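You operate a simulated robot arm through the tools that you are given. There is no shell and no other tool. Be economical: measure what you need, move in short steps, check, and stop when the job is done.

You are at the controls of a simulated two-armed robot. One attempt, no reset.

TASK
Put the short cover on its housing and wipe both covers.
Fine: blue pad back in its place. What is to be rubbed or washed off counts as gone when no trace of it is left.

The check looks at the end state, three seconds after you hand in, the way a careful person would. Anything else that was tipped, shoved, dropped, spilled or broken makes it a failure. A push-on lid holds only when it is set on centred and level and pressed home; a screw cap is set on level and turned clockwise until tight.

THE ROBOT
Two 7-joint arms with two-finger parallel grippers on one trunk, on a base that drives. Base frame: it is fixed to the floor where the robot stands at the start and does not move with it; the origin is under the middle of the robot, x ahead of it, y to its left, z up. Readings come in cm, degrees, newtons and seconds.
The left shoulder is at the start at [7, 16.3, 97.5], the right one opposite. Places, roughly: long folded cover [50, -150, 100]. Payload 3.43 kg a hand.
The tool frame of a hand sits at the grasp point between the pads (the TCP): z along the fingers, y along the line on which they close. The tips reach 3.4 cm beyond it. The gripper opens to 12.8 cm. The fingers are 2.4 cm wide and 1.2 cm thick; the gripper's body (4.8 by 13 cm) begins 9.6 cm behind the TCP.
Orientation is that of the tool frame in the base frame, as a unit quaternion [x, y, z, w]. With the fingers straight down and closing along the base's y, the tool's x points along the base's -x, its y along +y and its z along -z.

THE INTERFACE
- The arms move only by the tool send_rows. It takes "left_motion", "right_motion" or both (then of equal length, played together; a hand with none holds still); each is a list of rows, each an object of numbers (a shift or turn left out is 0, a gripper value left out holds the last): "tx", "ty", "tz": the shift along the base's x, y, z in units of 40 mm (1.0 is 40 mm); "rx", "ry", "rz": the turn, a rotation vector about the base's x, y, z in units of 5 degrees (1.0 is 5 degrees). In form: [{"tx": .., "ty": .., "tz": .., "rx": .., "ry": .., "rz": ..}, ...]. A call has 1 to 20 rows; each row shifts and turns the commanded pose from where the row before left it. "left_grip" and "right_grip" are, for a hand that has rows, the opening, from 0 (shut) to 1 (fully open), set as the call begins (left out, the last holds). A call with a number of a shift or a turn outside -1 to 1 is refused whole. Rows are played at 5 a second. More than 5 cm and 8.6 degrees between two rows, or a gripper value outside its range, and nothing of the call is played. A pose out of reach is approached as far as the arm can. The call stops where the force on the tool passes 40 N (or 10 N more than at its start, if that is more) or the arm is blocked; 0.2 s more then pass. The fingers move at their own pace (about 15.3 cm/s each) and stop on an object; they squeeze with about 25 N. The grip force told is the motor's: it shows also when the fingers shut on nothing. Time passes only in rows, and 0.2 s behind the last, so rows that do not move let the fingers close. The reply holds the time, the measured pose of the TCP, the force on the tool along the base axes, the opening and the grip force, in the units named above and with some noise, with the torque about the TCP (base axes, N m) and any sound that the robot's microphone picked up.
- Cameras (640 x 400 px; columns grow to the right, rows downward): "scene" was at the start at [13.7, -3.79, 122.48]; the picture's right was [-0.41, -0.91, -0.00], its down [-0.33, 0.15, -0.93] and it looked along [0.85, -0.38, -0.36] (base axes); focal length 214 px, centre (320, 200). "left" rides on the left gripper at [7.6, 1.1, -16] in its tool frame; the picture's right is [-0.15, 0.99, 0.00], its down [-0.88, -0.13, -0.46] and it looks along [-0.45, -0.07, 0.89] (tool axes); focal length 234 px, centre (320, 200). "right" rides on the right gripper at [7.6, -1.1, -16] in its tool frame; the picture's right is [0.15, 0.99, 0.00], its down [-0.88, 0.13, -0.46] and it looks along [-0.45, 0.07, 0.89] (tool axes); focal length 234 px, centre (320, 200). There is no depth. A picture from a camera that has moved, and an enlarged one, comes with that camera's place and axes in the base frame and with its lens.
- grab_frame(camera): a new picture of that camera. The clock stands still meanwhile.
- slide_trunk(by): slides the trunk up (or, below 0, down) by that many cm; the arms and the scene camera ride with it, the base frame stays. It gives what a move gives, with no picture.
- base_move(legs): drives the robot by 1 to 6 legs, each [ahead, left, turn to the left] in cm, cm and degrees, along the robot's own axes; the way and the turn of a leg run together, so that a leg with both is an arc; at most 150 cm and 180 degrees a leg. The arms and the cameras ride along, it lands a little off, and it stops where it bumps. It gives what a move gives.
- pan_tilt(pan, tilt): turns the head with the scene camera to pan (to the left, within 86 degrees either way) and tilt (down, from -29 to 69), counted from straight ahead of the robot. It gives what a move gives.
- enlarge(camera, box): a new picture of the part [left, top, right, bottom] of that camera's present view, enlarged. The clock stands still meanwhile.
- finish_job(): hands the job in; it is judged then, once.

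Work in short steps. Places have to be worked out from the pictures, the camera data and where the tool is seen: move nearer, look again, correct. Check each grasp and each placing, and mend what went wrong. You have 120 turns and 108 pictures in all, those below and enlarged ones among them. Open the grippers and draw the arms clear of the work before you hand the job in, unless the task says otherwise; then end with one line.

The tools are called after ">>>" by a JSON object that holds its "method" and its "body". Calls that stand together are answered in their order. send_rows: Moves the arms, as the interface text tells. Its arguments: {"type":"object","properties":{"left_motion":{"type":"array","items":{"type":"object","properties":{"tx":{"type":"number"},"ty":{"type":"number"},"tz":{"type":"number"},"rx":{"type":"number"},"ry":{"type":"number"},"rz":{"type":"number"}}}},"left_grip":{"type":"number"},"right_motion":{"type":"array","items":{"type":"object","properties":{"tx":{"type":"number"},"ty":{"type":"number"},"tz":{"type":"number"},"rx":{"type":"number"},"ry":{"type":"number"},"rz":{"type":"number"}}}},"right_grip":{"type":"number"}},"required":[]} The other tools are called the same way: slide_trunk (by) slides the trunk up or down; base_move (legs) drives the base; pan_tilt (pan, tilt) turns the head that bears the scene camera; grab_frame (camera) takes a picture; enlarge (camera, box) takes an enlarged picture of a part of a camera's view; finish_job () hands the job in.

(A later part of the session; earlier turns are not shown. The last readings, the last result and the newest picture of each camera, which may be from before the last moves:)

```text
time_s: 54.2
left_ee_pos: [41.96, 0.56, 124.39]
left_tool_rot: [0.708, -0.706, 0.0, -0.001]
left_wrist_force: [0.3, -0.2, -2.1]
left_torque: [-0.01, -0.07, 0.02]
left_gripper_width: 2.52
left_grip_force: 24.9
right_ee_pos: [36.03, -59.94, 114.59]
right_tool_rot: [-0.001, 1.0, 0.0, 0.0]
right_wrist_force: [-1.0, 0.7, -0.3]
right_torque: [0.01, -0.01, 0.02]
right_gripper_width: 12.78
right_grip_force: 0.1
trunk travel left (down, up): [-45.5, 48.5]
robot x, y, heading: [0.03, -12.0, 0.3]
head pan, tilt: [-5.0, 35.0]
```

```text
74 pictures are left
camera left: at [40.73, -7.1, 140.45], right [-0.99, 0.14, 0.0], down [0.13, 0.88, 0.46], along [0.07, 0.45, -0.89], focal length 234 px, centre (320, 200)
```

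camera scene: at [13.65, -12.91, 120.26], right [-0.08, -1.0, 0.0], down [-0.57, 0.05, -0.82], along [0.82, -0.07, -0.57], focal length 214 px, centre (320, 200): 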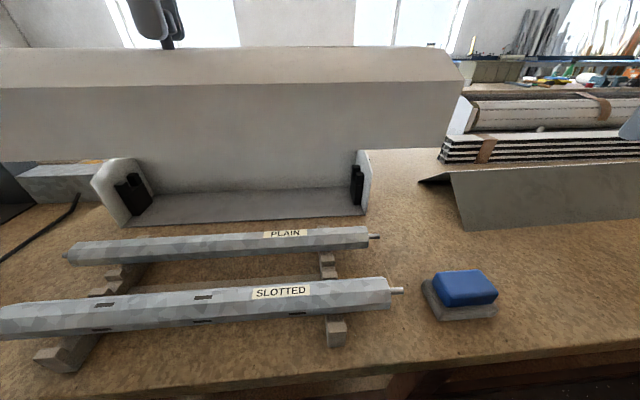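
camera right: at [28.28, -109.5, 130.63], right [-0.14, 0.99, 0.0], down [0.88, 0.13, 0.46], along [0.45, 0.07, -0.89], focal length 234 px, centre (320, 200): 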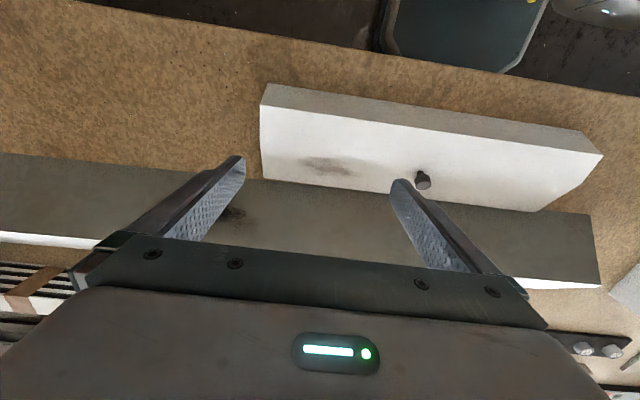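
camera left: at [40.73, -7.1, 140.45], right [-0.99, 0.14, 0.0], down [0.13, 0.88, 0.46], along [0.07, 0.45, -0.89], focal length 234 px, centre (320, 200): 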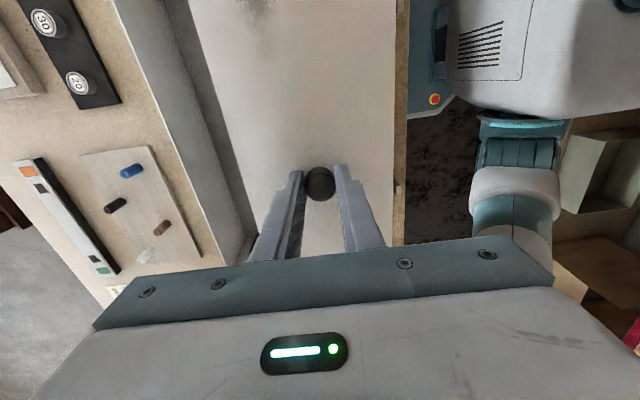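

I measure the housing's ends and the cover's ends from this viewpoint.

>>> {"method": "enlarge", "body": {"camera": "scene", "box": [70, 145, 182, 235]}}

>>> {"method": "enlarge", "body": {"camera": "scene", "box": [310, 135, 422, 225]}}

```text
4.44 times, centred on (126, 190) of scene
camera zoom: at [13.65, -12.91, 120.26], right [-0.08, -1.0, 0.0], down [-0.57, 0.05, -0.82], along [0.82, -0.07, -0.57], focal length 953 px, centre (1182, 244)
```

zoom: 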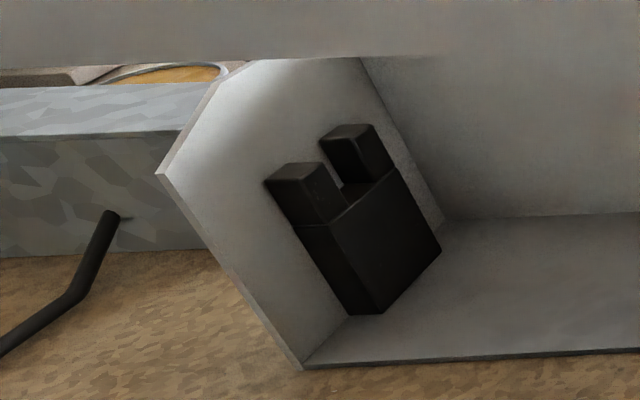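

```text
4.44 times, centred on (366, 180) of scene
camera zoom: at [13.65, -12.91, 120.26], right [-0.08, -1.0, 0.0], down [-0.57, 0.05, -0.82], along [0.82, -0.07, -0.57], focal length 953 px, centre (116, 289)
```

zoom: 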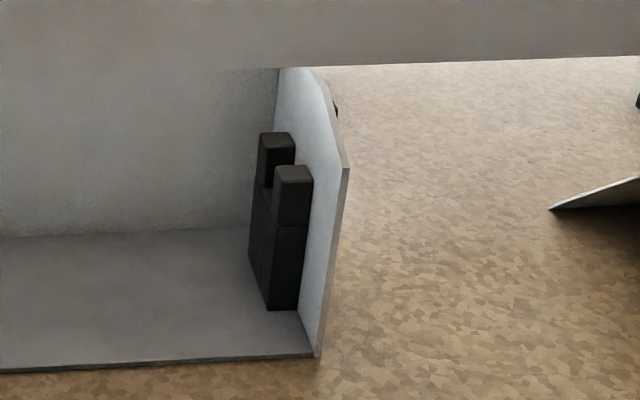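

Housing: outer y from -27.2 to 28.6 (centre ≈ 0.7), front corner at [52.95, z 99.0], bend at [57.9, z 101.1]. Now I zoom on the cover's right end for its offset from the hand.

>>> {"method": "enlarge", "body": {"camera": "scene", "box": [390, 30, 490, 110]}}

>>> {"method": "enlarge", "body": {"camera": "left", "box": [180, 0, 420, 200]}}

>>> {"method": "grab_frame", "body": {"camera": "right"}}

```text
5.00 times, centred on (440, 70) of scene
camera zoom: at [13.65, -12.91, 120.26], right [-0.08, -1.0, 0.0], down [-0.57, 0.05, -0.82], along [0.82, -0.07, -0.57], focal length 1072 px, centre (-280, 850)
```

zoom: 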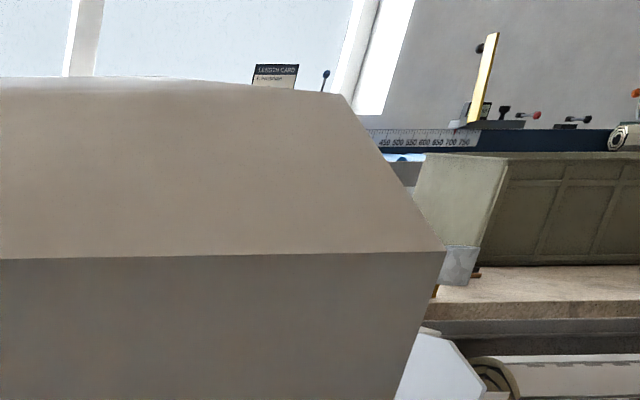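

```text
2.00 times, centred on (300, 100) of left
camera zoom: at [40.73, -7.1, 140.45], right [-0.99, 0.14, 0.0], down [0.13, 0.88, 0.46], along [0.07, 0.45, -0.89], focal length 468 px, centre (360, 400)
```

zoom: 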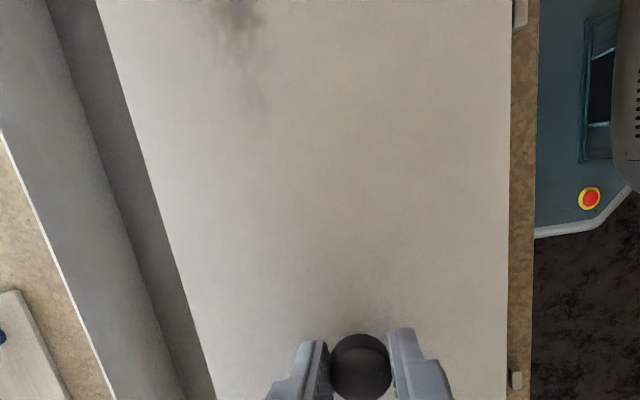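

```text
69 pictures are left
camera right: at [28.58, -61.16, 130.61], right [-0.15, 0.99, 0.0], down [0.88, 0.13, 0.46], along [0.45, 0.07, -0.89], focal length 234 px, centre (320, 200)
```

right: 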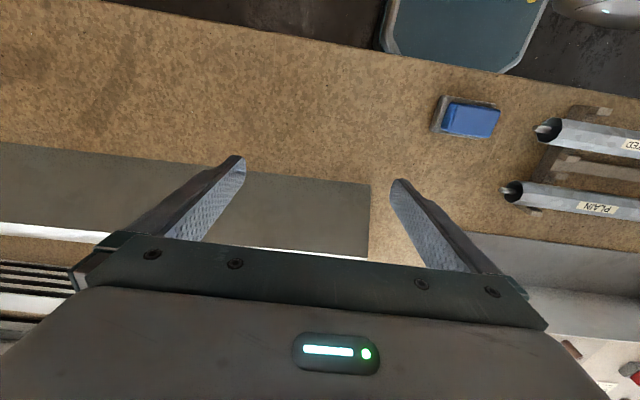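

Cover measures: front fold 7.3 cm ahead of the knob, back edge 7.4 cm behind, centred on the knob in y. So the target TCP is about [60.1, 0.7], and I move there while still well above the housing.

>>> {"method": "send_rows", "body": {"left_motion": [{"tx": 0.45}, {"tx": 0.45}, {"tx": 0.45}, {"tx": 0.45}, {"tx": 0.45}, {"tx": 0.45}, {"tx": 0.45}, {"tx": 0.45}, {"tx": 0.45}, {"tx": 0.47, "ty": 0.03}, {"tz": -0.4}, {"tz": -0.4}, {"tz": -0.4}, {"tz": -0.4}, {"tz": -0.4}, {}]}}

>>> {"method": "grab_frame", "body": {"camera": "scene"}}

>>> {"method": "grab_frame", "body": {"camera": "left"}}

```text
time_s: 57.6
left_ee_pos: [60.06, 0.59, 116.43]
left_tool_rot: [0.709, -0.705, 0.001, -0.002]
left_wrist_force: [0.1, -0.5, -4.2]
left_torque: [-0.02, -0.04, 0.0]
left_gripper_width: 2.53
left_grip_force: 24.8
right_ee_pos: [36.12, -60.01, 114.63]
right_tool_rot: [-0.002, 1.0, 0.0, 0.001]
right_wrist_force: [-0.1, -0.6, 0.5]
right_torque: [0.02, 0.0, 0.01]
right_gripper_width: 12.8
right_grip_force: 0.0
trunk travel left (down, up): [-45.5, 48.5]
robot x, y, heading: [-0.66, -12.27, 0.1]
head pan, tilt: [-5.0, 35.0]
```

```text
68 pictures are left
camera scene: at [13.63, -12.93, 120.27], right [-0.08, -1.0, 0.0], down [-0.57, 0.05, -0.82], along [0.82, -0.07, -0.57], focal length 214 px, centre (320, 200)
```

scene: 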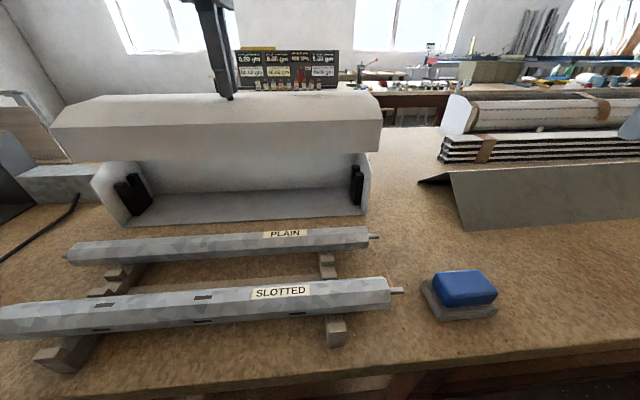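

```text
67 pictures are left
camera left: at [58.8, -6.99, 132.48], right [-0.99, 0.14, 0.0], down [0.13, 0.88, 0.46], along [0.07, 0.45, -0.89], focal length 234 px, centre (320, 200)
```

left: 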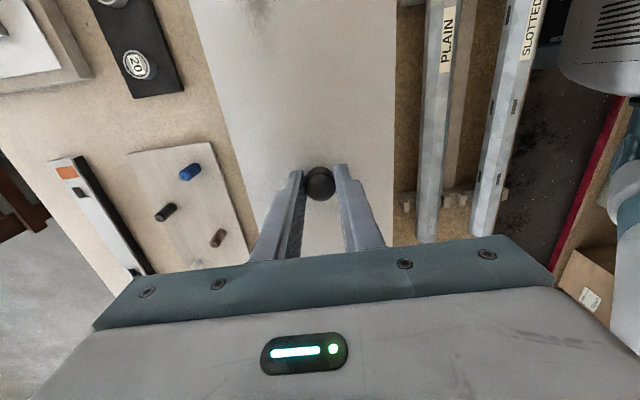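

I zoom both cover ends above the housing to get level, yaw and offset.

>>> {"method": "enlarge", "body": {"camera": "scene", "box": [40, 80, 160, 220]}}

>>> {"method": "enlarge", "body": {"camera": "scene", "box": [310, 80, 430, 220]}}

```text
2.86 times, centred on (100, 150) of scene
camera zoom: at [13.63, -12.93, 120.27], right [-0.08, -1.0, 0.0], down [-0.57, 0.05, -0.82], along [0.82, -0.07, -0.57], focal length 613 px, centre (949, 343)
```

zoom: 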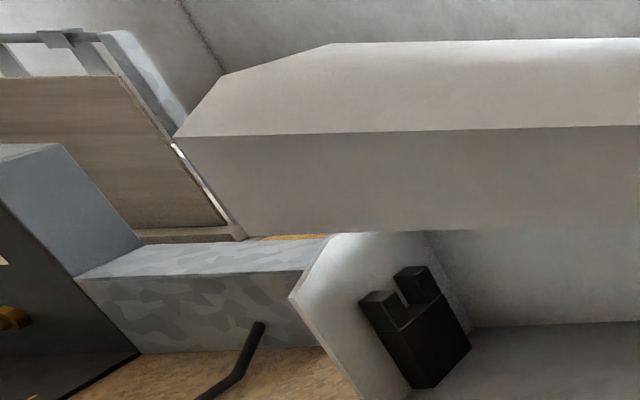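

```text
2.86 times, centred on (370, 150) of scene
camera zoom: at [13.63, -12.93, 120.27], right [-0.08, -1.0, 0.0], down [-0.57, 0.05, -0.82], along [0.82, -0.07, -0.57], focal length 613 px, centre (177, 343)
```

zoom: 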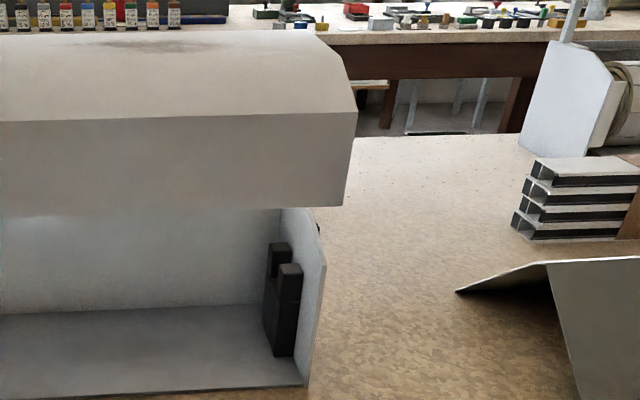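

Cover is level within ~1°, currently about 0.5 cm too far back. I shift it forward toward the robot 0.6 cm and lower it to just above engagement.

>>> {"method": "send_rows", "body": {"left_motion": [{"tx": -0.15, "ty": 0.02}, {"tz": -0.3}, {"tz": -0.3}, {"tz": -0.3}, {"tz": -0.15}, {}]}}

>>> {"method": "enlarge", "body": {"camera": "scene", "box": [50, 90, 150, 190]}}

>>> {"method": "enlarge", "body": {"camera": "scene", "box": [310, 90, 410, 190]}}

```text
time_s: 59.0
left_ee_pos: [59.38, 0.7, 112.15]
left_tool_rot: [0.708, -0.706, 0.0, -0.001]
left_wrist_force: [-0.4, -0.1, -2.7]
left_torque: [-0.01, -0.09, 0.02]
left_gripper_width: 2.51
left_grip_force: 24.8
right_ee_pos: [36.26, -59.93, 114.57]
right_tool_rot: [-0.002, 1.0, 0.0, 0.0]
right_wrist_force: [-0.2, -0.5, 0.7]
right_torque: [0.0, 0.02, -0.01]
right_gripper_width: 12.79
right_grip_force: 0.0
trunk travel left (down, up): [-45.5, 48.5]
robot x, y, heading: [0.07, -12.21, 0.2]
head pan, tilt: [-5.0, 35.0]
```

```text
4.00 times, centred on (100, 140) of scene
camera zoom: at [13.65, -12.91, 120.26], right [-0.08, -1.0, 0.0], down [-0.57, 0.05, -0.82], along [0.82, -0.07, -0.57], focal length 858 px, centre (1200, 440)
```

zoom: 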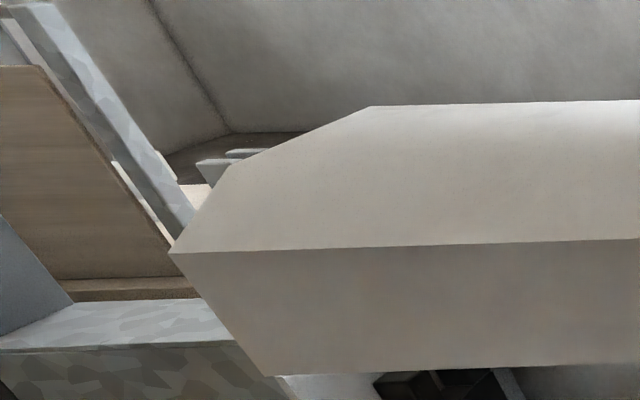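

```text
4.00 times, centred on (360, 140) of scene
camera zoom: at [13.65, -12.91, 120.26], right [-0.08, -1.0, 0.0], down [-0.57, 0.05, -0.82], along [0.82, -0.07, -0.57], focal length 858 px, centre (160, 440)
```

zoom: 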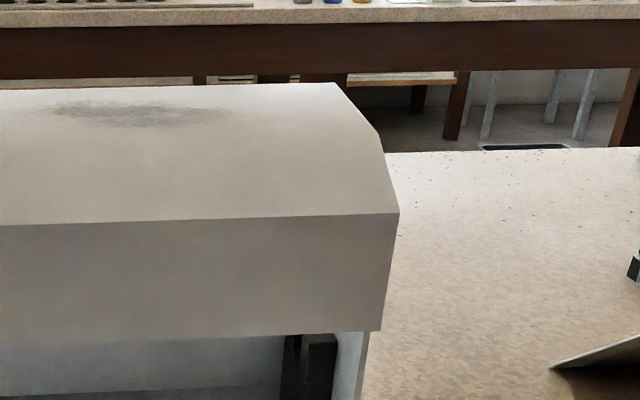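

Front overlap looks slightly marginal, so I check the cover's back edge against the housing's back wall with the hand camera.

>>> {"method": "enlarge", "body": {"camera": "left", "box": [180, 0, 420, 200]}}

>>> {"method": "grab_frame", "body": {"camera": "right"}}

```text
2.00 times, centred on (300, 100) of left
camera zoom: at [58.22, -6.85, 128.25], right [-0.99, 0.14, 0.0], down [0.13, 0.88, 0.46], along [0.07, 0.45, -0.89], focal length 468 px, centre (360, 400)
```

zoom: 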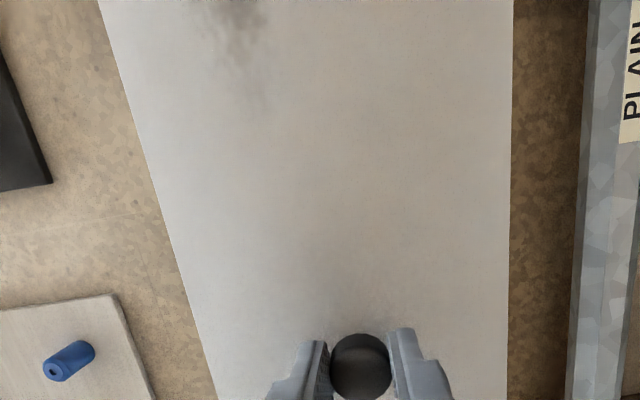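

```text
61 pictures are left
camera right: at [28.58, -61.15, 130.62], right [-0.15, 0.99, 0.0], down [0.88, 0.13, 0.46], along [0.45, 0.07, -0.89], focal length 234 px, centre (320, 200)
```

right: 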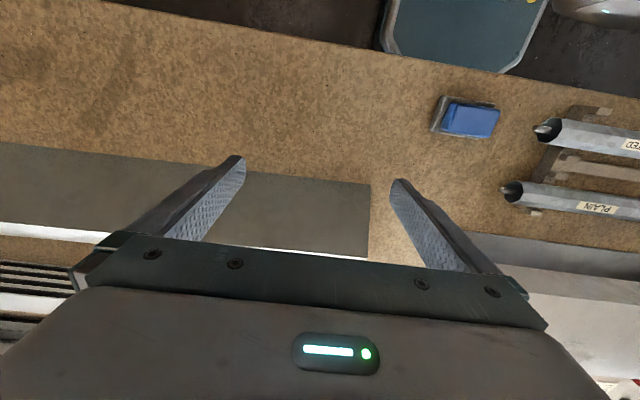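

The back wall is hidden from above. I'll use the right hand's camera as a side view: turn it to point along +y beside the housing's right end.

>>> {"method": "send_rows", "body": {"right_motion": [{"tx": 0.3, "ty": 0.1, "rx": 0.693, "ry": 0.693, "rz": -0.693}, {"tx": 0.3, "ty": 0.1, "rx": 0.693, "ry": 0.693, "rz": -0.693}, {"tx": 0.3, "ty": 0.1, "rx": 0.693, "ry": 0.693, "rz": -0.693}, {"tx": 0.3, "ty": 0.1, "rx": 0.693, "ry": 0.693, "rz": -0.693}, {"tx": 0.3, "ty": 0.1, "rx": 0.693, "ry": 0.693, "rz": -0.693}, {"tx": 0.3, "ty": 0.1, "rx": 0.693, "ry": 0.693, "rz": -0.693}, {"tx": 0.3, "ty": 0.1, "rx": 0.693, "ry": 0.693, "rz": -0.693}, {"tx": 0.3, "ty": 0.1, "rx": 0.693, "ry": 0.693, "rz": -0.693}, {"tx": 0.3, "ty": 0.1, "rx": 0.693, "ry": 0.693, "rz": -0.693}, {"tx": 0.3, "ty": 0.1, "rx": 0.693, "ry": 0.693, "rz": -0.693}, {"tx": 0.3, "ty": 0.1, "rx": 0.693, "ry": 0.693, "rz": -0.693}, {"tx": 0.3, "ty": 0.1, "rx": 0.693, "ry": 0.693, "rz": -0.693}, {"tx": 0.3, "ty": 0.1, "rx": 0.693, "ry": 0.693, "rz": -0.693}, {"tx": 0.3, "ty": 0.1, "rx": 0.693, "ry": 0.693, "rz": -0.693}, {"tx": 0.3, "ty": 0.1, "rx": 0.693, "ry": 0.693, "rz": -0.693}, {"tx": 0.3, "ty": 0.1, "rx": 0.693, "ry": 0.693, "rz": -0.693}, {"tx": 0.3, "ty": 0.1, "rx": 0.693, "ry": 0.693, "rz": -0.693}, {"tx": 0.3, "ty": 0.1, "rx": 0.693, "ry": 0.693, "rz": -0.693}, {"tx": 0.3, "ty": 0.1, "rx": 0.693, "ry": 0.693, "rz": -0.693}, {"tx": 0.3, "ty": 0.1, "rx": 0.693, "ry": 0.693, "rz": -0.693}]}}

>>> {"method": "grab_frame", "body": {"camera": "right"}}

```text
time_s: 63.2
left_ee_pos: [59.47, 0.79, 112.22]
left_tool_rot: [0.708, -0.707, -0.001, -0.001]
left_wrist_force: [0.3, -0.3, -2.5]
left_torque: [-0.06, -0.04, 0.0]
left_gripper_width: 2.49
left_grip_force: 25.3
right_ee_pos: [57.7, -51.57, 113.7]
right_tool_rot: [0.499, 0.501, 0.5, -0.5]
right_wrist_force: [-0.7, -0.2, -0.1]
right_torque: [-0.01, 0.02, 0.02]
right_gripper_width: 12.79
right_grip_force: 0.1
right hand out of reach, approached as far as the arm can: row 9, 10
trunk travel left (down, up): [-45.5, 48.5]
robot x, y, heading: [-0.45, -12.31, 0.1]
head pan, tilt: [-5.0, 35.0]
```

```text
60 pictures are left
camera right: at [56.62, -67.38, 121.35], right [0.99, 0.0, 0.15], down [0.13, -0.46, -0.88], along [0.07, 0.89, -0.45], focal length 234 px, centre (320, 200)
```

right: 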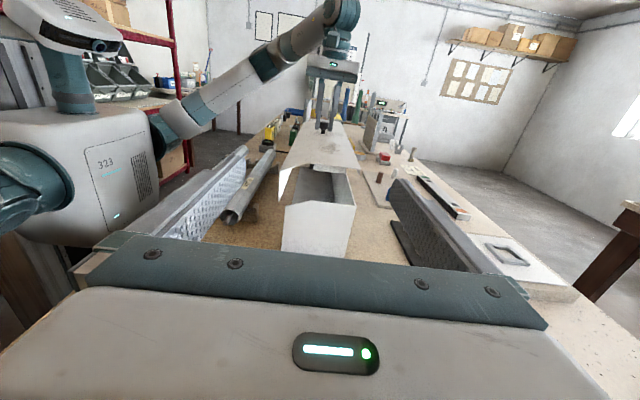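

Excellent side view. I enlarge it.

>>> {"method": "enlarge", "body": {"camera": "right", "box": [270, 150, 370, 260]}}

```text
3.64 times, centred on (320, 205) of right
camera zoom: at [56.62, -67.38, 121.35], right [0.99, 0.0, 0.15], down [0.13, -0.46, -0.88], along [0.07, 0.89, -0.45], focal length 852 px, centre (320, 182)
```

zoom: 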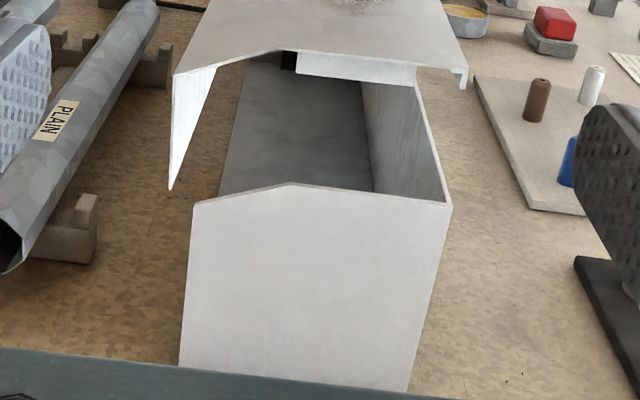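

The side view gives: housing front corner x 53.2 and back 66.9; cover 52.0 and 66.0. So the cover must move +1.08 cm in x. I apply that with a tiny yaw and level trim, and look again.

>>> {"method": "send_rows", "body": {"left_motion": [{"tx": 0.135, "rz": -0.04, "ry": 0.1}, {"tx": 0.135}, {}]}}

>>> {"method": "enlarge", "body": {"camera": "right", "box": [280, 150, 360, 230]}}

>>> {"method": "grab_frame", "body": {"camera": "scene"}}

```text
time_s: 64.0
left_ee_pos: [60.58, 0.69, 112.1]
left_tool_rot: [0.707, -0.707, -0.004, 0.002]
left_wrist_force: [0.2, -0.1, -2.6]
left_torque: [-0.02, -0.07, 0.01]
left_gripper_width: 2.5
left_grip_force: 24.5
right_ee_pos: [57.75, -51.3, 113.75]
right_tool_rot: [0.499, 0.502, 0.501, -0.499]
right_wrist_force: [-0.6, -0.1, -0.1]
right_torque: [-0.02, -0.03, 0.0]
right_gripper_width: 12.8
right_grip_force: 0.0
trunk travel left (down, up): [-45.5, 48.5]
robot x, y, heading: [-0.4, -12.05, -0.1]
head pan, tilt: [-5.0, 35.0]
```

```text
5.00 times, centred on (320, 190) of right
camera zoom: at [56.6, -67.34, 121.37], right [0.99, 0.0, 0.15], down [0.14, -0.46, -0.88], along [0.07, 0.89, -0.45], focal length 1171 px, centre (320, 250)
```

zoom: 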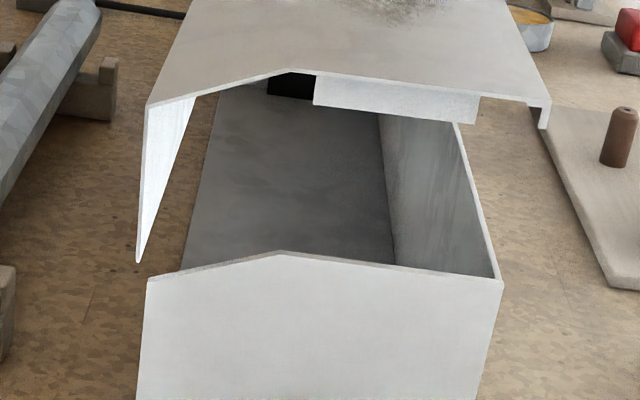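

```text
57 pictures are left
camera scene: at [13.66, -12.91, 120.26], right [-0.08, -1.0, 0.0], down [-0.57, 0.05, -0.82], along [0.82, -0.07, -0.57], focal length 214 px, centre (320, 200)
```

scene: 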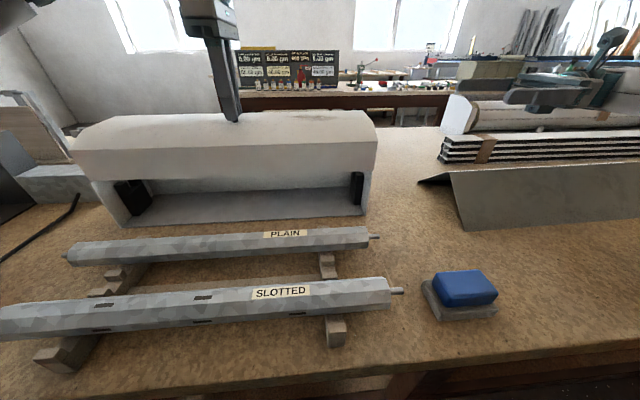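

Still about 0.3 cm more toward +x is needed. I shift 0.3 and lower 1.5 cm (front flap starts overlapping the plate), then check.

>>> {"method": "send_rows", "body": {"left_motion": [{"tx": 0.075}, {"tz": -0.125}, {"tz": -0.125}, {"tz": -0.125}, {}]}}

>>> {"method": "enlarge", "body": {"camera": "right", "box": [280, 150, 360, 230]}}

>>> {"method": "enlarge", "body": {"camera": "scene", "box": [60, 100, 160, 200]}}

>>> {"method": "enlarge", "body": {"camera": "scene", "box": [310, 100, 410, 200]}}

```text
time_s: 65.2
left_ee_pos: [60.87, 0.66, 110.62]
left_tool_rot: [0.707, -0.707, -0.004, 0.002]
left_wrist_force: [0.0, 1.0, -2.5]
left_torque: [-0.01, -0.08, 0.03]
left_gripper_width: 2.51
left_grip_force: 24.7
right_ee_pos: [57.71, -51.38, 113.8]
right_tool_rot: [0.498, 0.502, 0.501, -0.499]
right_wrist_force: [-0.2, 0.4, 0.0]
right_torque: [0.01, 0.0, 0.0]
right_gripper_width: 12.79
right_grip_force: 0.0
trunk travel left (down, up): [-45.5, 48.5]
robot x, y, heading: [-0.42, -12.31, 0.3]
head pan, tilt: [-5.0, 35.0]
```

```text
5.00 times, centred on (320, 190) of right
camera zoom: at [56.59, -67.35, 121.37], right [0.99, 0.0, 0.15], down [0.14, -0.46, -0.88], along [0.07, 0.89, -0.45], focal length 1171 px, centre (320, 250)
```

zoom: 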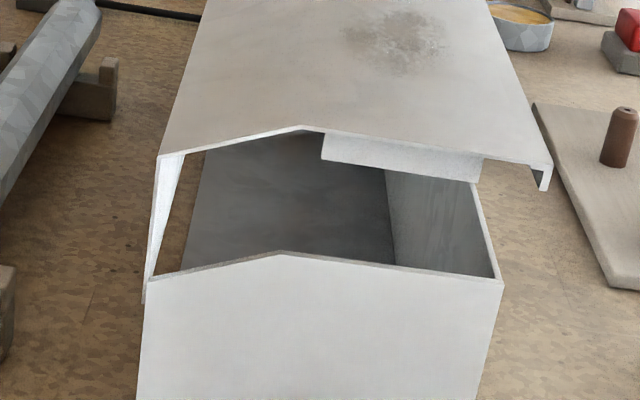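

```text
4.00 times, centred on (110, 150) of scene
camera zoom: at [13.66, -12.91, 120.26], right [-0.08, -1.0, 0.0], down [-0.57, 0.05, -0.82], along [0.82, -0.07, -0.57], focal length 858 px, centre (1160, 400)
```

zoom: 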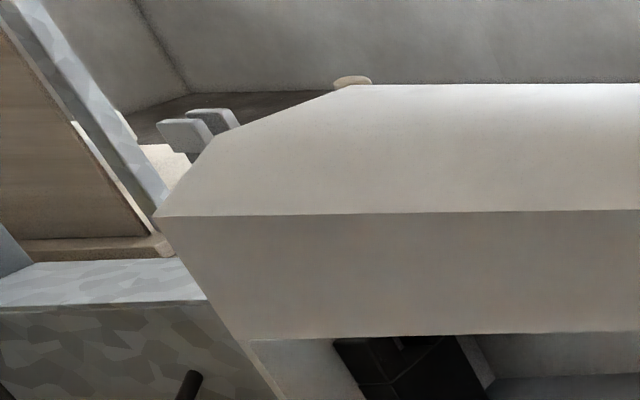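

```text
4.00 times, centred on (360, 150) of scene
camera zoom: at [13.66, -12.91, 120.26], right [-0.08, -1.0, 0.0], down [-0.57, 0.05, -0.82], along [0.82, -0.07, -0.57], focal length 858 px, centre (160, 400)
```

zoom: 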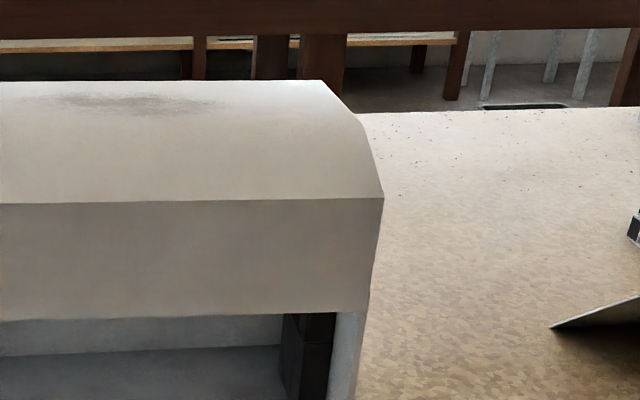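

Front flap has just passed in front of the plate corners on both ends with no contact force, and the ends look centred. I ease 0.2 cm toward the robot and lower 2 cm more.

>>> {"method": "send_rows", "body": {"left_motion": [{"tx": -0.05}, {"tz": -0.125}, {"tz": -0.125}, {"tz": -0.125}, {"tz": -0.125}, {}]}}

>>> {"method": "enlarge", "body": {"camera": "right", "box": [280, 160, 360, 240]}}

```text
time_s: 66.6
left_ee_pos: [60.49, 0.67, 108.63]
left_tool_rot: [0.707, -0.707, -0.003, 0.002]
left_wrist_force: [0.1, -0.4, -3.3]
left_torque: [-0.02, -0.05, -0.04]
left_gripper_width: 2.49
left_grip_force: 24.9
right_ee_pos: [57.72, -51.35, 113.62]
right_tool_rot: [0.498, 0.503, 0.5, -0.499]
right_wrist_force: [-0.2, 0.4, -0.3]
right_torque: [0.01, -0.02, -0.01]
right_gripper_width: 12.79
right_grip_force: 0.0
trunk travel left (down, up): [-45.5, 48.5]
robot x, y, heading: [-0.48, -12.36, 0.2]
head pan, tilt: [-5.0, 35.0]
```

```text
5.00 times, centred on (320, 200) of right
camera zoom: at [56.59, -67.35, 121.37], right [0.99, 0.0, 0.15], down [0.14, -0.46, -0.88], along [0.07, 0.89, -0.45], focal length 1171 px, centre (320, 200)
```

zoom: 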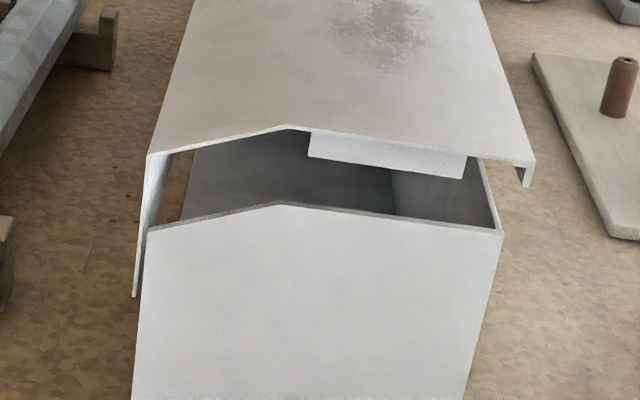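

Now centred in x: about 0.3 cm margin front and back. I lower 2.5 cm further.

>>> {"method": "send_rows", "body": {"left_motion": [{"tz": -0.125}, {"tz": -0.125}, {"tz": -0.125}, {"tz": -0.125}, {"tz": -0.125}, {}]}}

>>> {"method": "enlarge", "body": {"camera": "right", "box": [280, 160, 360, 240]}}

>>> {"method": "enlarge", "body": {"camera": "scene", "box": [60, 120, 160, 220]}}

>>> {"method": "enlarge", "body": {"camera": "scene", "box": [310, 120, 410, 220]}}

```text
time_s: 68.0
left_ee_pos: [60.58, 0.66, 106.14]
left_tool_rot: [0.707, -0.707, -0.003, 0.002]
left_wrist_force: [-1.5, -0.6, -3.2]
left_torque: [-0.02, -0.04, -0.04]
left_gripper_width: 2.5
left_grip_force: 25.1
right_ee_pos: [57.85, -51.37, 113.67]
right_tool_rot: [0.499, 0.501, 0.501, -0.499]
right_wrist_force: [-0.4, -0.6, 0.8]
right_torque: [0.02, -0.02, -0.02]
right_gripper_width: 12.82
right_grip_force: 0.0
trunk travel left (down, up): [-45.5, 48.5]
robot x, y, heading: [-0.11, -11.93, -0.0]
head pan, tilt: [-5.0, 35.0]
```

```text
5.00 times, centred on (320, 200) of right
camera zoom: at [56.59, -67.35, 121.37], right [0.99, 0.0, 0.15], down [0.14, -0.46, -0.88], along [0.07, 0.89, -0.45], focal length 1171 px, centre (320, 200)
```

zoom: 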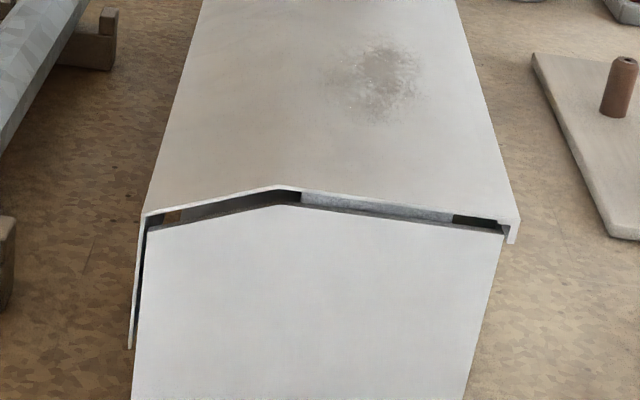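

```text
4.00 times, centred on (110, 170) of scene
camera zoom: at [13.66, -12.91, 120.26], right [-0.08, -1.0, 0.0], down [-0.57, 0.05, -0.82], along [0.82, -0.07, -0.57], focal length 858 px, centre (1160, 320)
```

zoom: 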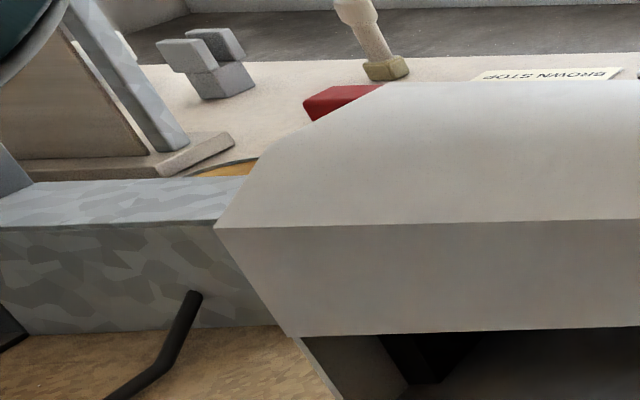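

```text
4.00 times, centred on (360, 170) of scene
camera zoom: at [13.66, -12.91, 120.26], right [-0.08, -1.0, 0.0], down [-0.57, 0.05, -0.82], along [0.82, -0.07, -0.57], focal length 858 px, centre (160, 320)
```

zoom: 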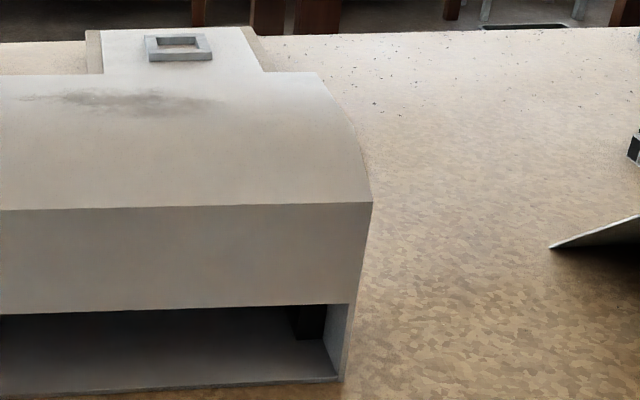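

It lines up: lip outside the back wall, block inside the plate, about 1 cm left to go. I lower in small steps.

>>> {"method": "send_rows", "body": {"left_motion": [{"tz": -0.06}, {"tz": -0.06}, {"tz": -0.06}, {}]}}

>>> {"method": "enlarge", "body": {"camera": "right", "box": [280, 160, 360, 240]}}

```text
time_s: 69.0
left_ee_pos: [60.61, 0.76, 105.39]
left_tool_rot: [-0.707, 0.708, 0.003, -0.003]
left_wrist_force: [-0.3, -0.3, -0.1]
left_torque: [-0.73, -0.01, 0.03]
left_gripper_width: 2.49
left_grip_force: 25.2
right_ee_pos: [57.72, -51.46, 113.81]
right_tool_rot: [0.499, 0.501, 0.501, -0.499]
right_wrist_force: [0.5, -0.3, 0.5]
right_torque: [0.01, -0.01, 0.01]
right_gripper_width: 12.78
right_grip_force: 0.0
trunk travel left (down, up): [-45.5, 48.5]
robot x, y, heading: [-0.14, -12.47, 0.1]
head pan, tilt: [-5.0, 35.0]
```

```text
5.00 times, centred on (320, 200) of right
camera zoom: at [56.58, -67.33, 121.39], right [0.99, 0.0, 0.15], down [0.14, -0.46, -0.88], along [0.07, 0.89, -0.45], focal length 1171 px, centre (320, 200)
```

zoom: 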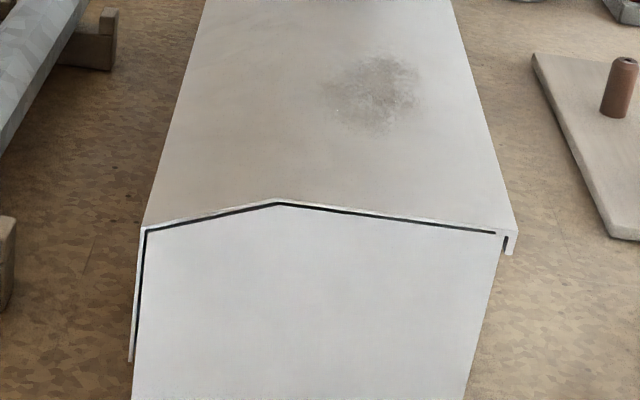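

One end has touched (small torque). I compare both ends from the scene camera before pressing.

>>> {"method": "enlarge", "body": {"camera": "scene", "box": [60, 120, 160, 220]}}

>>> {"method": "enlarge", "body": {"camera": "scene", "box": [310, 120, 410, 220]}}

```text
4.00 times, centred on (110, 170) of scene
camera zoom: at [13.65, -12.9, 120.26], right [-0.08, -1.0, 0.0], down [-0.57, 0.05, -0.82], along [0.82, -0.07, -0.57], focal length 858 px, centre (1160, 320)
```

zoom: 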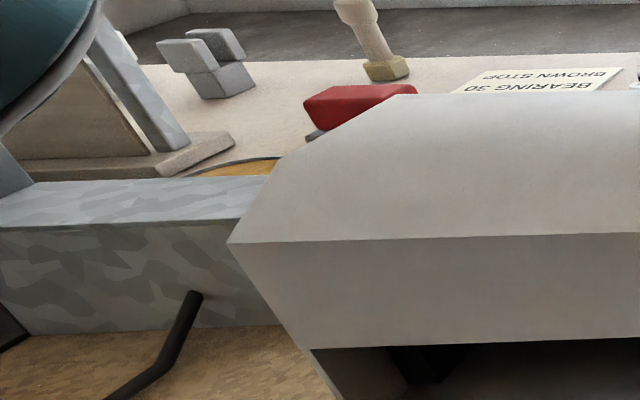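

```text
4.00 times, centred on (360, 170) of scene
camera zoom: at [13.65, -12.9, 120.26], right [-0.08, -1.0, 0.0], down [-0.57, 0.05, -0.82], along [0.82, -0.07, -0.57], focal length 858 px, centre (160, 320)
```

zoom: 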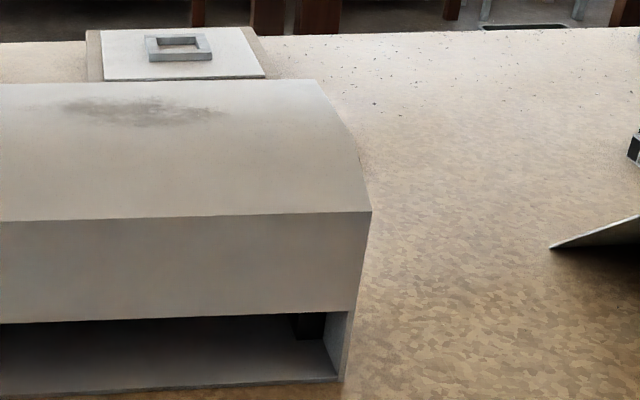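

The left end is still ~0.6 cm high while the right end is home. I roll the hand -0.7° to lower the left end, and go on down gently.

>>> {"method": "send_rows", "body": {"left_motion": [{"rx": -0.07}, {"rx": -0.07, "tz": -0.05}, {"tz": -0.05}, {}]}}

>>> {"method": "enlarge", "body": {"camera": "right", "box": [280, 160, 360, 240]}}

>>> {"method": "enlarge", "body": {"camera": "scene", "box": [60, 120, 160, 220]}}

```text
time_s: 70.0
left_ee_pos: [60.43, 0.55, 105.17]
left_tool_rot: [-0.707, 0.707, -0.003, -0.006]
left_wrist_force: [2.6, 1.0, 6.3]
left_torque: [0.13, -0.05, -0.03]
left_gripper_width: 2.49
left_grip_force: 25.4
right_ee_pos: [57.69, -51.32, 113.91]
right_tool_rot: [0.499, 0.501, 0.501, -0.498]
right_wrist_force: [1.0, -0.6, -0.4]
right_torque: [-0.04, 0.0, 0.01]
right_gripper_width: 12.82
right_grip_force: 0.0
trunk travel left (down, up): [-45.5, 48.5]
robot x, y, heading: [-0.69, -11.95, 0.5]
head pan, tilt: [-5.0, 35.0]
```

```text
5.00 times, centred on (320, 200) of right
camera zoom: at [56.55, -67.34, 121.41], right [0.99, 0.0, 0.15], down [0.14, -0.46, -0.88], along [0.07, 0.89, -0.45], focal length 1171 px, centre (320, 200)
```

zoom: 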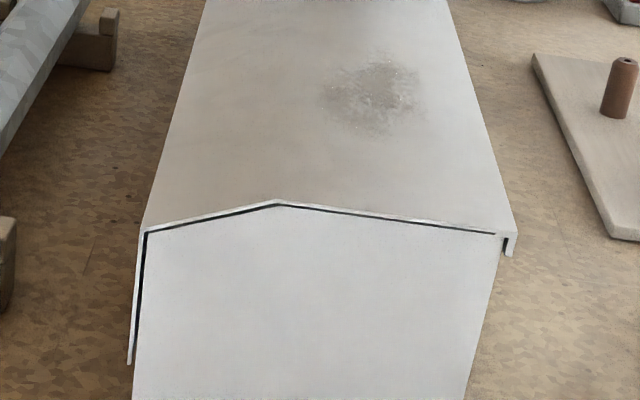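

```text
4.00 times, centred on (110, 170) of scene
camera zoom: at [13.62, -12.91, 120.28], right [-0.08, -1.0, 0.0], down [-0.57, 0.05, -0.82], along [0.82, -0.07, -0.57], focal length 858 px, centre (1160, 320)
```

zoom: 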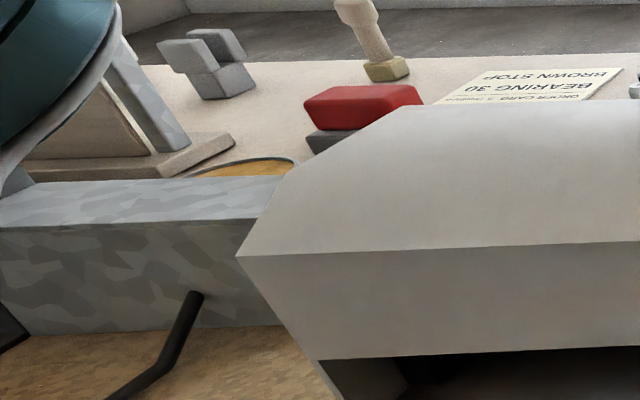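

Both ends are now down (≈9 N, no torque) and the left corner height matches the housing corner. A slight press, then release.

>>> {"method": "send_rows", "body": {"left_motion": [{"tz": -0.04}, {}]}}

>>> {"method": "send_rows", "body": {"left_motion": [{"tz": 0.04}, {}, {}, {}], "left_grip": 0.35}}

>>> {"method": "enlarge", "body": {"camera": "right", "box": [280, 160, 360, 240]}}

```text
time_s: 70.6
left_ee_pos: [60.49, 0.53, 105.03]
left_tool_rot: [0.708, -0.706, 0.002, 0.006]
left_wrist_force: [6.9, 2.0, 18.8]
left_torque: [-0.03, -0.22, 0.01]
left_gripper_width: 2.51
left_grip_force: 24.6
right_ee_pos: [57.73, -51.36, 113.71]
right_tool_rot: [0.497, 0.503, 0.501, -0.499]
right_wrist_force: [-0.6, 0.5, 0.1]
right_torque: [-0.02, 0.02, 0.02]
right_gripper_width: 12.8
right_grip_force: 0.1
trunk travel left (down, up): [-45.5, 48.5]
robot x, y, heading: [-0.19, -12.11, 0.2]
head pan, tilt: [-5.0, 35.0]
```

```text
time_s: 71.6
left_ee_pos: [60.57, 0.59, 105.01]
left_tool_rot: [0.707, -0.707, 0.002, 0.006]
left_wrist_force: [-0.4, -0.5, 0.5]
left_torque: [0.04, 0.03, 0.01]
left_gripper_width: 4.49
left_grip_force: 0.1
right_ee_pos: [57.74, -51.36, 113.82]
right_tool_rot: [0.499, 0.501, 0.501, -0.499]
right_wrist_force: [0.2, -0.1, -0.8]
right_torque: [-0.01, -0.01, -0.01]
right_gripper_width: 12.83
right_grip_force: 0.1
trunk travel left (down, up): [-45.5, 48.5]
robot x, y, heading: [-0.17, -12.39, 0.6]
head pan, tilt: [-5.0, 35.0]
```

```text
5.00 times, centred on (320, 200) of right
camera zoom: at [56.57, -67.35, 121.38], right [0.99, 0.0, 0.15], down [0.14, -0.46, -0.88], along [0.07, 0.89, -0.45], focal length 1171 px, centre (320, 200)
```

zoom: 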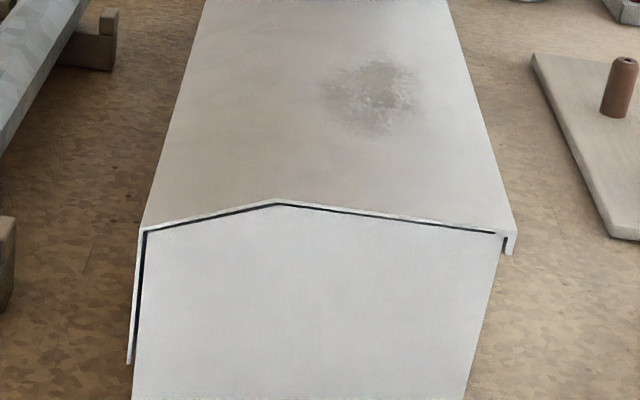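

The cover is seated and stays. I raise the left hand straight up and turn the right hand back to pointing down.

>>> {"method": "send_rows", "body": {"left_motion": [{"tz": 0.15}, {"tz": 0.15}, {"tz": 0.15}, {"tz": 0.2}, {"tz": 0.2}, {"tz": 0.2}, {"tz": 0.2}, {"tz": 0.2}, {"tz": 0.2}, {"tz": 0.2}, {"tz": 0.2}, {"tz": 0.2}, {"tz": 0.2}, {"tz": 0.2}, {"tz": 0.2}, {"tz": 0.2}, {"tz": 0.2}, {}, {}, {}], "right_motion": [{"tx": -0.27, "ty": -0.1, "rx": -0.693, "ry": -0.693, "rz": 0.693}, {"tx": -0.27, "ty": -0.1, "rx": -0.693, "ry": -0.693, "rz": 0.693}, {"tx": -0.27, "ty": -0.1, "rx": -0.693, "ry": -0.693, "rz": 0.693}, {"tx": -0.27, "ty": -0.1, "rx": -0.693, "ry": -0.693, "rz": 0.693}, {"tx": -0.27, "ty": -0.1, "rx": -0.693, "ry": -0.693, "rz": 0.693}, {"tx": -0.27, "ty": -0.1, "rx": -0.693, "ry": -0.693, "rz": 0.693}, {"tx": -0.27, "ty": -0.1, "rx": -0.693, "ry": -0.693, "rz": 0.693}, {"tx": -0.27, "ty": -0.1, "rx": -0.693, "ry": -0.693, "rz": 0.693}, {"tx": -0.27, "ty": -0.1, "rx": -0.693, "ry": -0.693, "rz": 0.693}, {"tx": -0.27, "ty": -0.1, "rx": -0.693, "ry": -0.693, "rz": 0.693}, {"tx": -0.27, "ty": -0.1, "rx": -0.693, "ry": -0.693, "rz": 0.693}, {"tx": -0.27, "ty": -0.1, "rx": -0.693, "ry": -0.693, "rz": 0.693}, {"tx": -0.27, "ty": -0.1, "rx": -0.693, "ry": -0.693, "rz": 0.693}, {"tx": -0.27, "ty": -0.1, "rx": -0.693, "ry": -0.693, "rz": 0.693}, {"tx": -0.27, "ty": -0.1, "rx": -0.693, "ry": -0.693, "rz": 0.693}, {"tx": -0.27, "ty": -0.1, "rx": -0.693, "ry": -0.693, "rz": 0.693}, {"tx": -0.27, "ty": -0.1, "rx": -0.693, "ry": -0.693, "rz": 0.693}, {"tx": -0.27, "ty": -0.1, "rx": -0.693, "ry": -0.693, "rz": 0.693}, {"tx": -0.27, "ty": -0.1, "rx": -0.693, "ry": -0.693, "rz": 0.693}, {"tx": -0.27, "ty": -0.1, "rx": -0.693, "ry": -0.693, "rz": 0.693}]}}

>>> {"method": "base_move", "body": {"legs": [[0, 14, 0]]}}

>>> {"method": "grab_frame", "body": {"camera": "right"}}

>>> {"method": "grab_frame", "body": {"camera": "scene"}}

```text
time_s: 75.8
left_ee_pos: [60.53, 0.65, 118.12]
left_tool_rot: [0.707, -0.707, 0.002, 0.006]
left_wrist_force: [-0.8, 0.6, 0.7]
left_torque: [0.0, -0.01, -0.02]
left_gripper_width: 4.48
left_grip_force: 0.0
right_ee_pos: [33.75, -59.77, 113.74]
right_tool_rot: [-0.003, 1.0, 0.0, -0.001]
right_wrist_force: [1.1, -0.2, -1.0]
right_torque: [-0.01, 0.02, 0.02]
right_gripper_width: 12.79
right_grip_force: 0.1
right hand out of reach, approached as far as the arm can: row 9
trunk travel left (down, up): [-45.5, 48.5]
robot x, y, heading: [-0.2, -12.39, 0.2]
head pan, tilt: [-5.0, 35.0]
```

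```text
time_s: 77.1
left_ee_pos: [60.46, 14.75, 118.13]
left_tool_rot: [0.707, -0.707, 0.002, 0.006]
left_wrist_force: [0.5, 0.7, 0.3]
left_torque: [-0.01, 0.01, -0.02]
left_gripper_width: 4.48
left_grip_force: 0.1
right_ee_pos: [33.65, -45.62, 113.88]
right_tool_rot: [-0.001, 1.0, 0.0, 0.0]
right_wrist_force: [-0.6, -0.4, -0.2]
right_torque: [-0.01, 0.01, 0.01]
right_gripper_width: 12.79
right_grip_force: 0.1
trunk travel left (down, up): [-45.5, 48.5]
robot x, y, heading: [-0.42, 1.65, 0.2]
head pan, tilt: [-5.0, 35.0]
```

```text
43 pictures are left
camera right: at [26.11, -46.77, 129.85], right [-0.15, 0.99, 0.0], down [0.88, 0.13, 0.46], along [0.45, 0.07, -0.89], focal length 234 px, centre (320, 200)
```

right: 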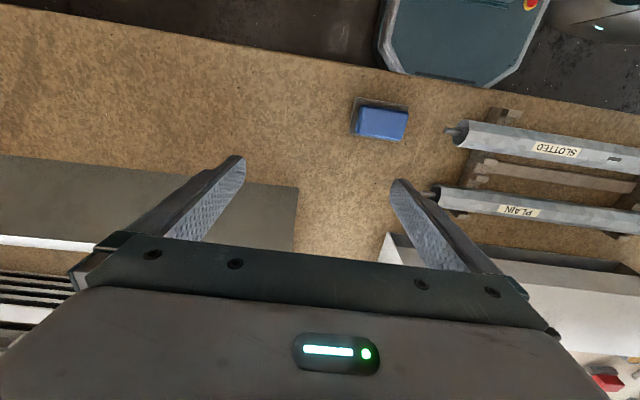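

```text
42 pictures are left
camera scene: at [13.58, 1.24, 120.26], right [-0.08, -1.0, 0.0], down [-0.57, 0.05, -0.82], along [0.82, -0.07, -0.57], focal length 214 px, centre (320, 200)
```

scene: 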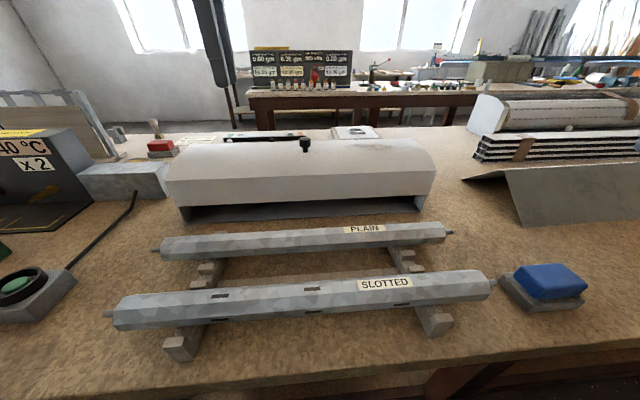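

The cover sits well. Pad centre computes to [30.7, -36.1]; I bring the open right hand above it and look.

>>> {"method": "send_rows", "body": {"right_motion": [{"tx": -0.12, "ty": 0.396, "tz": -0.2}, {"tx": -0.12, "ty": 0.396, "tz": -0.2}, {"tx": -0.12, "ty": 0.396, "tz": -0.2}, {"tx": -0.12, "ty": 0.396, "tz": -0.2}, {"tx": -0.12, "ty": 0.396, "tz": -0.4}, {"tx": -0.12, "ty": 0.396, "tz": -0.4}, {"tz": -0.6}, {}], "right_grip": 1}}

>>> {"method": "grab_frame", "body": {"camera": "right"}}

```text
time_s: 78.9
left_ee_pos: [60.51, 14.81, 118.12]
left_tool_rot: [0.707, -0.707, 0.002, 0.006]
left_wrist_force: [-1.0, -0.1, 0.1]
left_torque: [0.01, -0.04, -0.01]
left_gripper_width: 4.46
left_grip_force: 0.0
right_ee_pos: [30.83, -36.19, 104.99]
right_tool_rot: [-0.002, 1.0, 0.0, 0.0]
right_wrist_force: [0.6, 0.1, 1.3]
right_torque: [-0.01, 0.01, -0.02]
right_gripper_width: 12.8
right_grip_force: 0.0
trunk travel left (down, up): [-45.5, 48.5]
robot x, y, heading: [-0.32, 1.67, 0.2]
head pan, tilt: [-5.0, 35.0]
```

```text
41 pictures are left
camera right: at [23.13, -37.28, 121.03], right [-0.15, 0.99, 0.0], down [0.88, 0.13, 0.46], along [0.45, 0.07, -0.89], focal length 234 px, centre (320, 200)
```

right: 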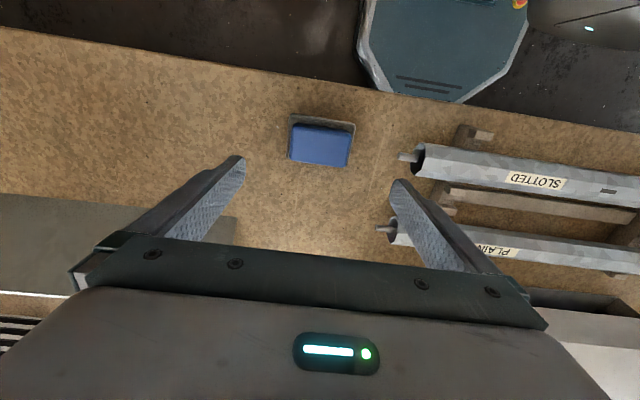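

Pad top is centred at about [30.3, -35.9]. I shift slightly and descend partway, then look.

>>> {"method": "send_rows", "body": {"right_motion": [{"tx": -0.12, "ty": 0.07}, {"tz": -0.5}, {"tz": -0.5}, {"tz": -0.5}, {"tz": -0.5}, {}], "right_grip": 0.85}}

>>> {"method": "enlarge", "body": {"camera": "right", "box": [200, 90, 440, 250]}}

>>> {"method": "pan_tilt", "body": {"pan": -50, "tilt": 40}}

>>> {"method": "grab_frame", "body": {"camera": "scene"}}

```text
time_s: 80.3
left_ee_pos: [60.49, 14.7, 118.12]
left_tool_rot: [-0.707, 0.708, -0.002, -0.007]
left_wrist_force: [1.1, -0.3, 0.4]
left_torque: [0.01, 0.0, 0.0]
left_gripper_width: 4.46
left_grip_force: 0.0
right_ee_pos: [30.26, -35.85, 97.1]
right_tool_rot: [-0.001, 1.0, 0.001, 0.0]
right_wrist_force: [-0.1, 0.7, 0.1]
right_torque: [0.03, 0.01, -0.02]
right_gripper_width: 10.88
right_grip_force: 0.0
trunk travel left (down, up): [-45.5, 48.5]
robot x, y, heading: [-0.32, 2.12, 0.2]
head pan, tilt: [-5.0, 35.0]
```

```text
2.50 times, centred on (320, 170) of right
camera zoom: at [22.72, -36.96, 113.01], right [-0.15, 0.99, 0.0], down [0.88, 0.13, 0.46], along [0.45, 0.07, -0.89], focal length 585 px, centre (320, 275)
```

zoom: 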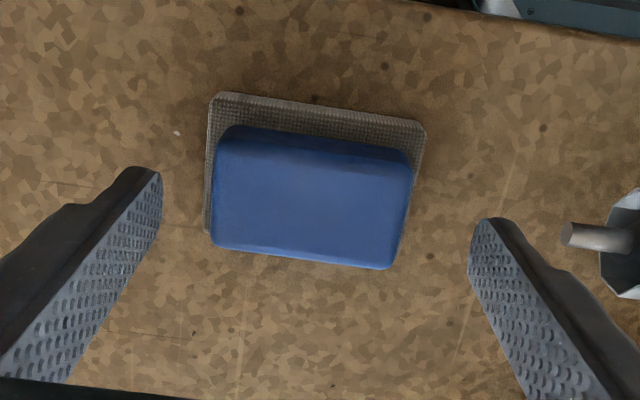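

```text
time_s: 81.4
left_ee_pos: [60.44, 14.73, 118.08]
left_tool_rot: [0.707, -0.707, 0.001, 0.006]
left_wrist_force: [0.0, -0.3, 0.2]
left_torque: [0.03, 0.0, 0.01]
left_gripper_width: 4.49
left_grip_force: 0.0
right_ee_pos: [30.41, -35.83, 97.05]
right_tool_rot: [-0.002, 1.0, 0.0, 0.0]
right_wrist_force: [0.4, 0.2, 0.1]
right_torque: [0.01, -0.01, -0.03]
right_gripper_width: 10.86
right_grip_force: 0.1
trunk travel left (down, up): [-45.5, 48.5]
robot x, y, heading: [-0.79, 1.56, 0.1]
head pan, tilt: [-50.0, 40.0]
```

```text
39 pictures are left
camera scene: at [10.3, -4.55, 119.51], right [-0.76, -0.65, 0.0], down [-0.42, 0.49, -0.77], along [0.49, -0.58, -0.64], focal length 214 px, centre (320, 200)
```

scene: 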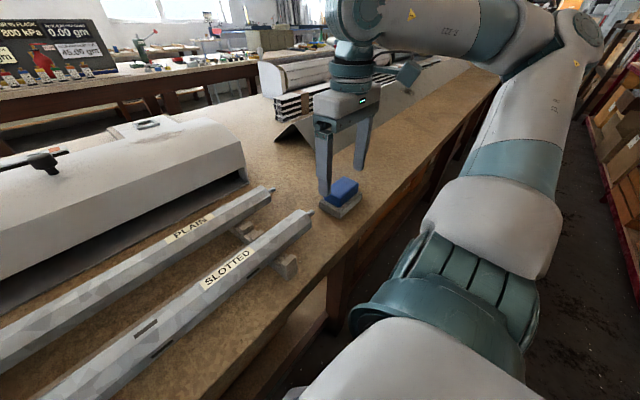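

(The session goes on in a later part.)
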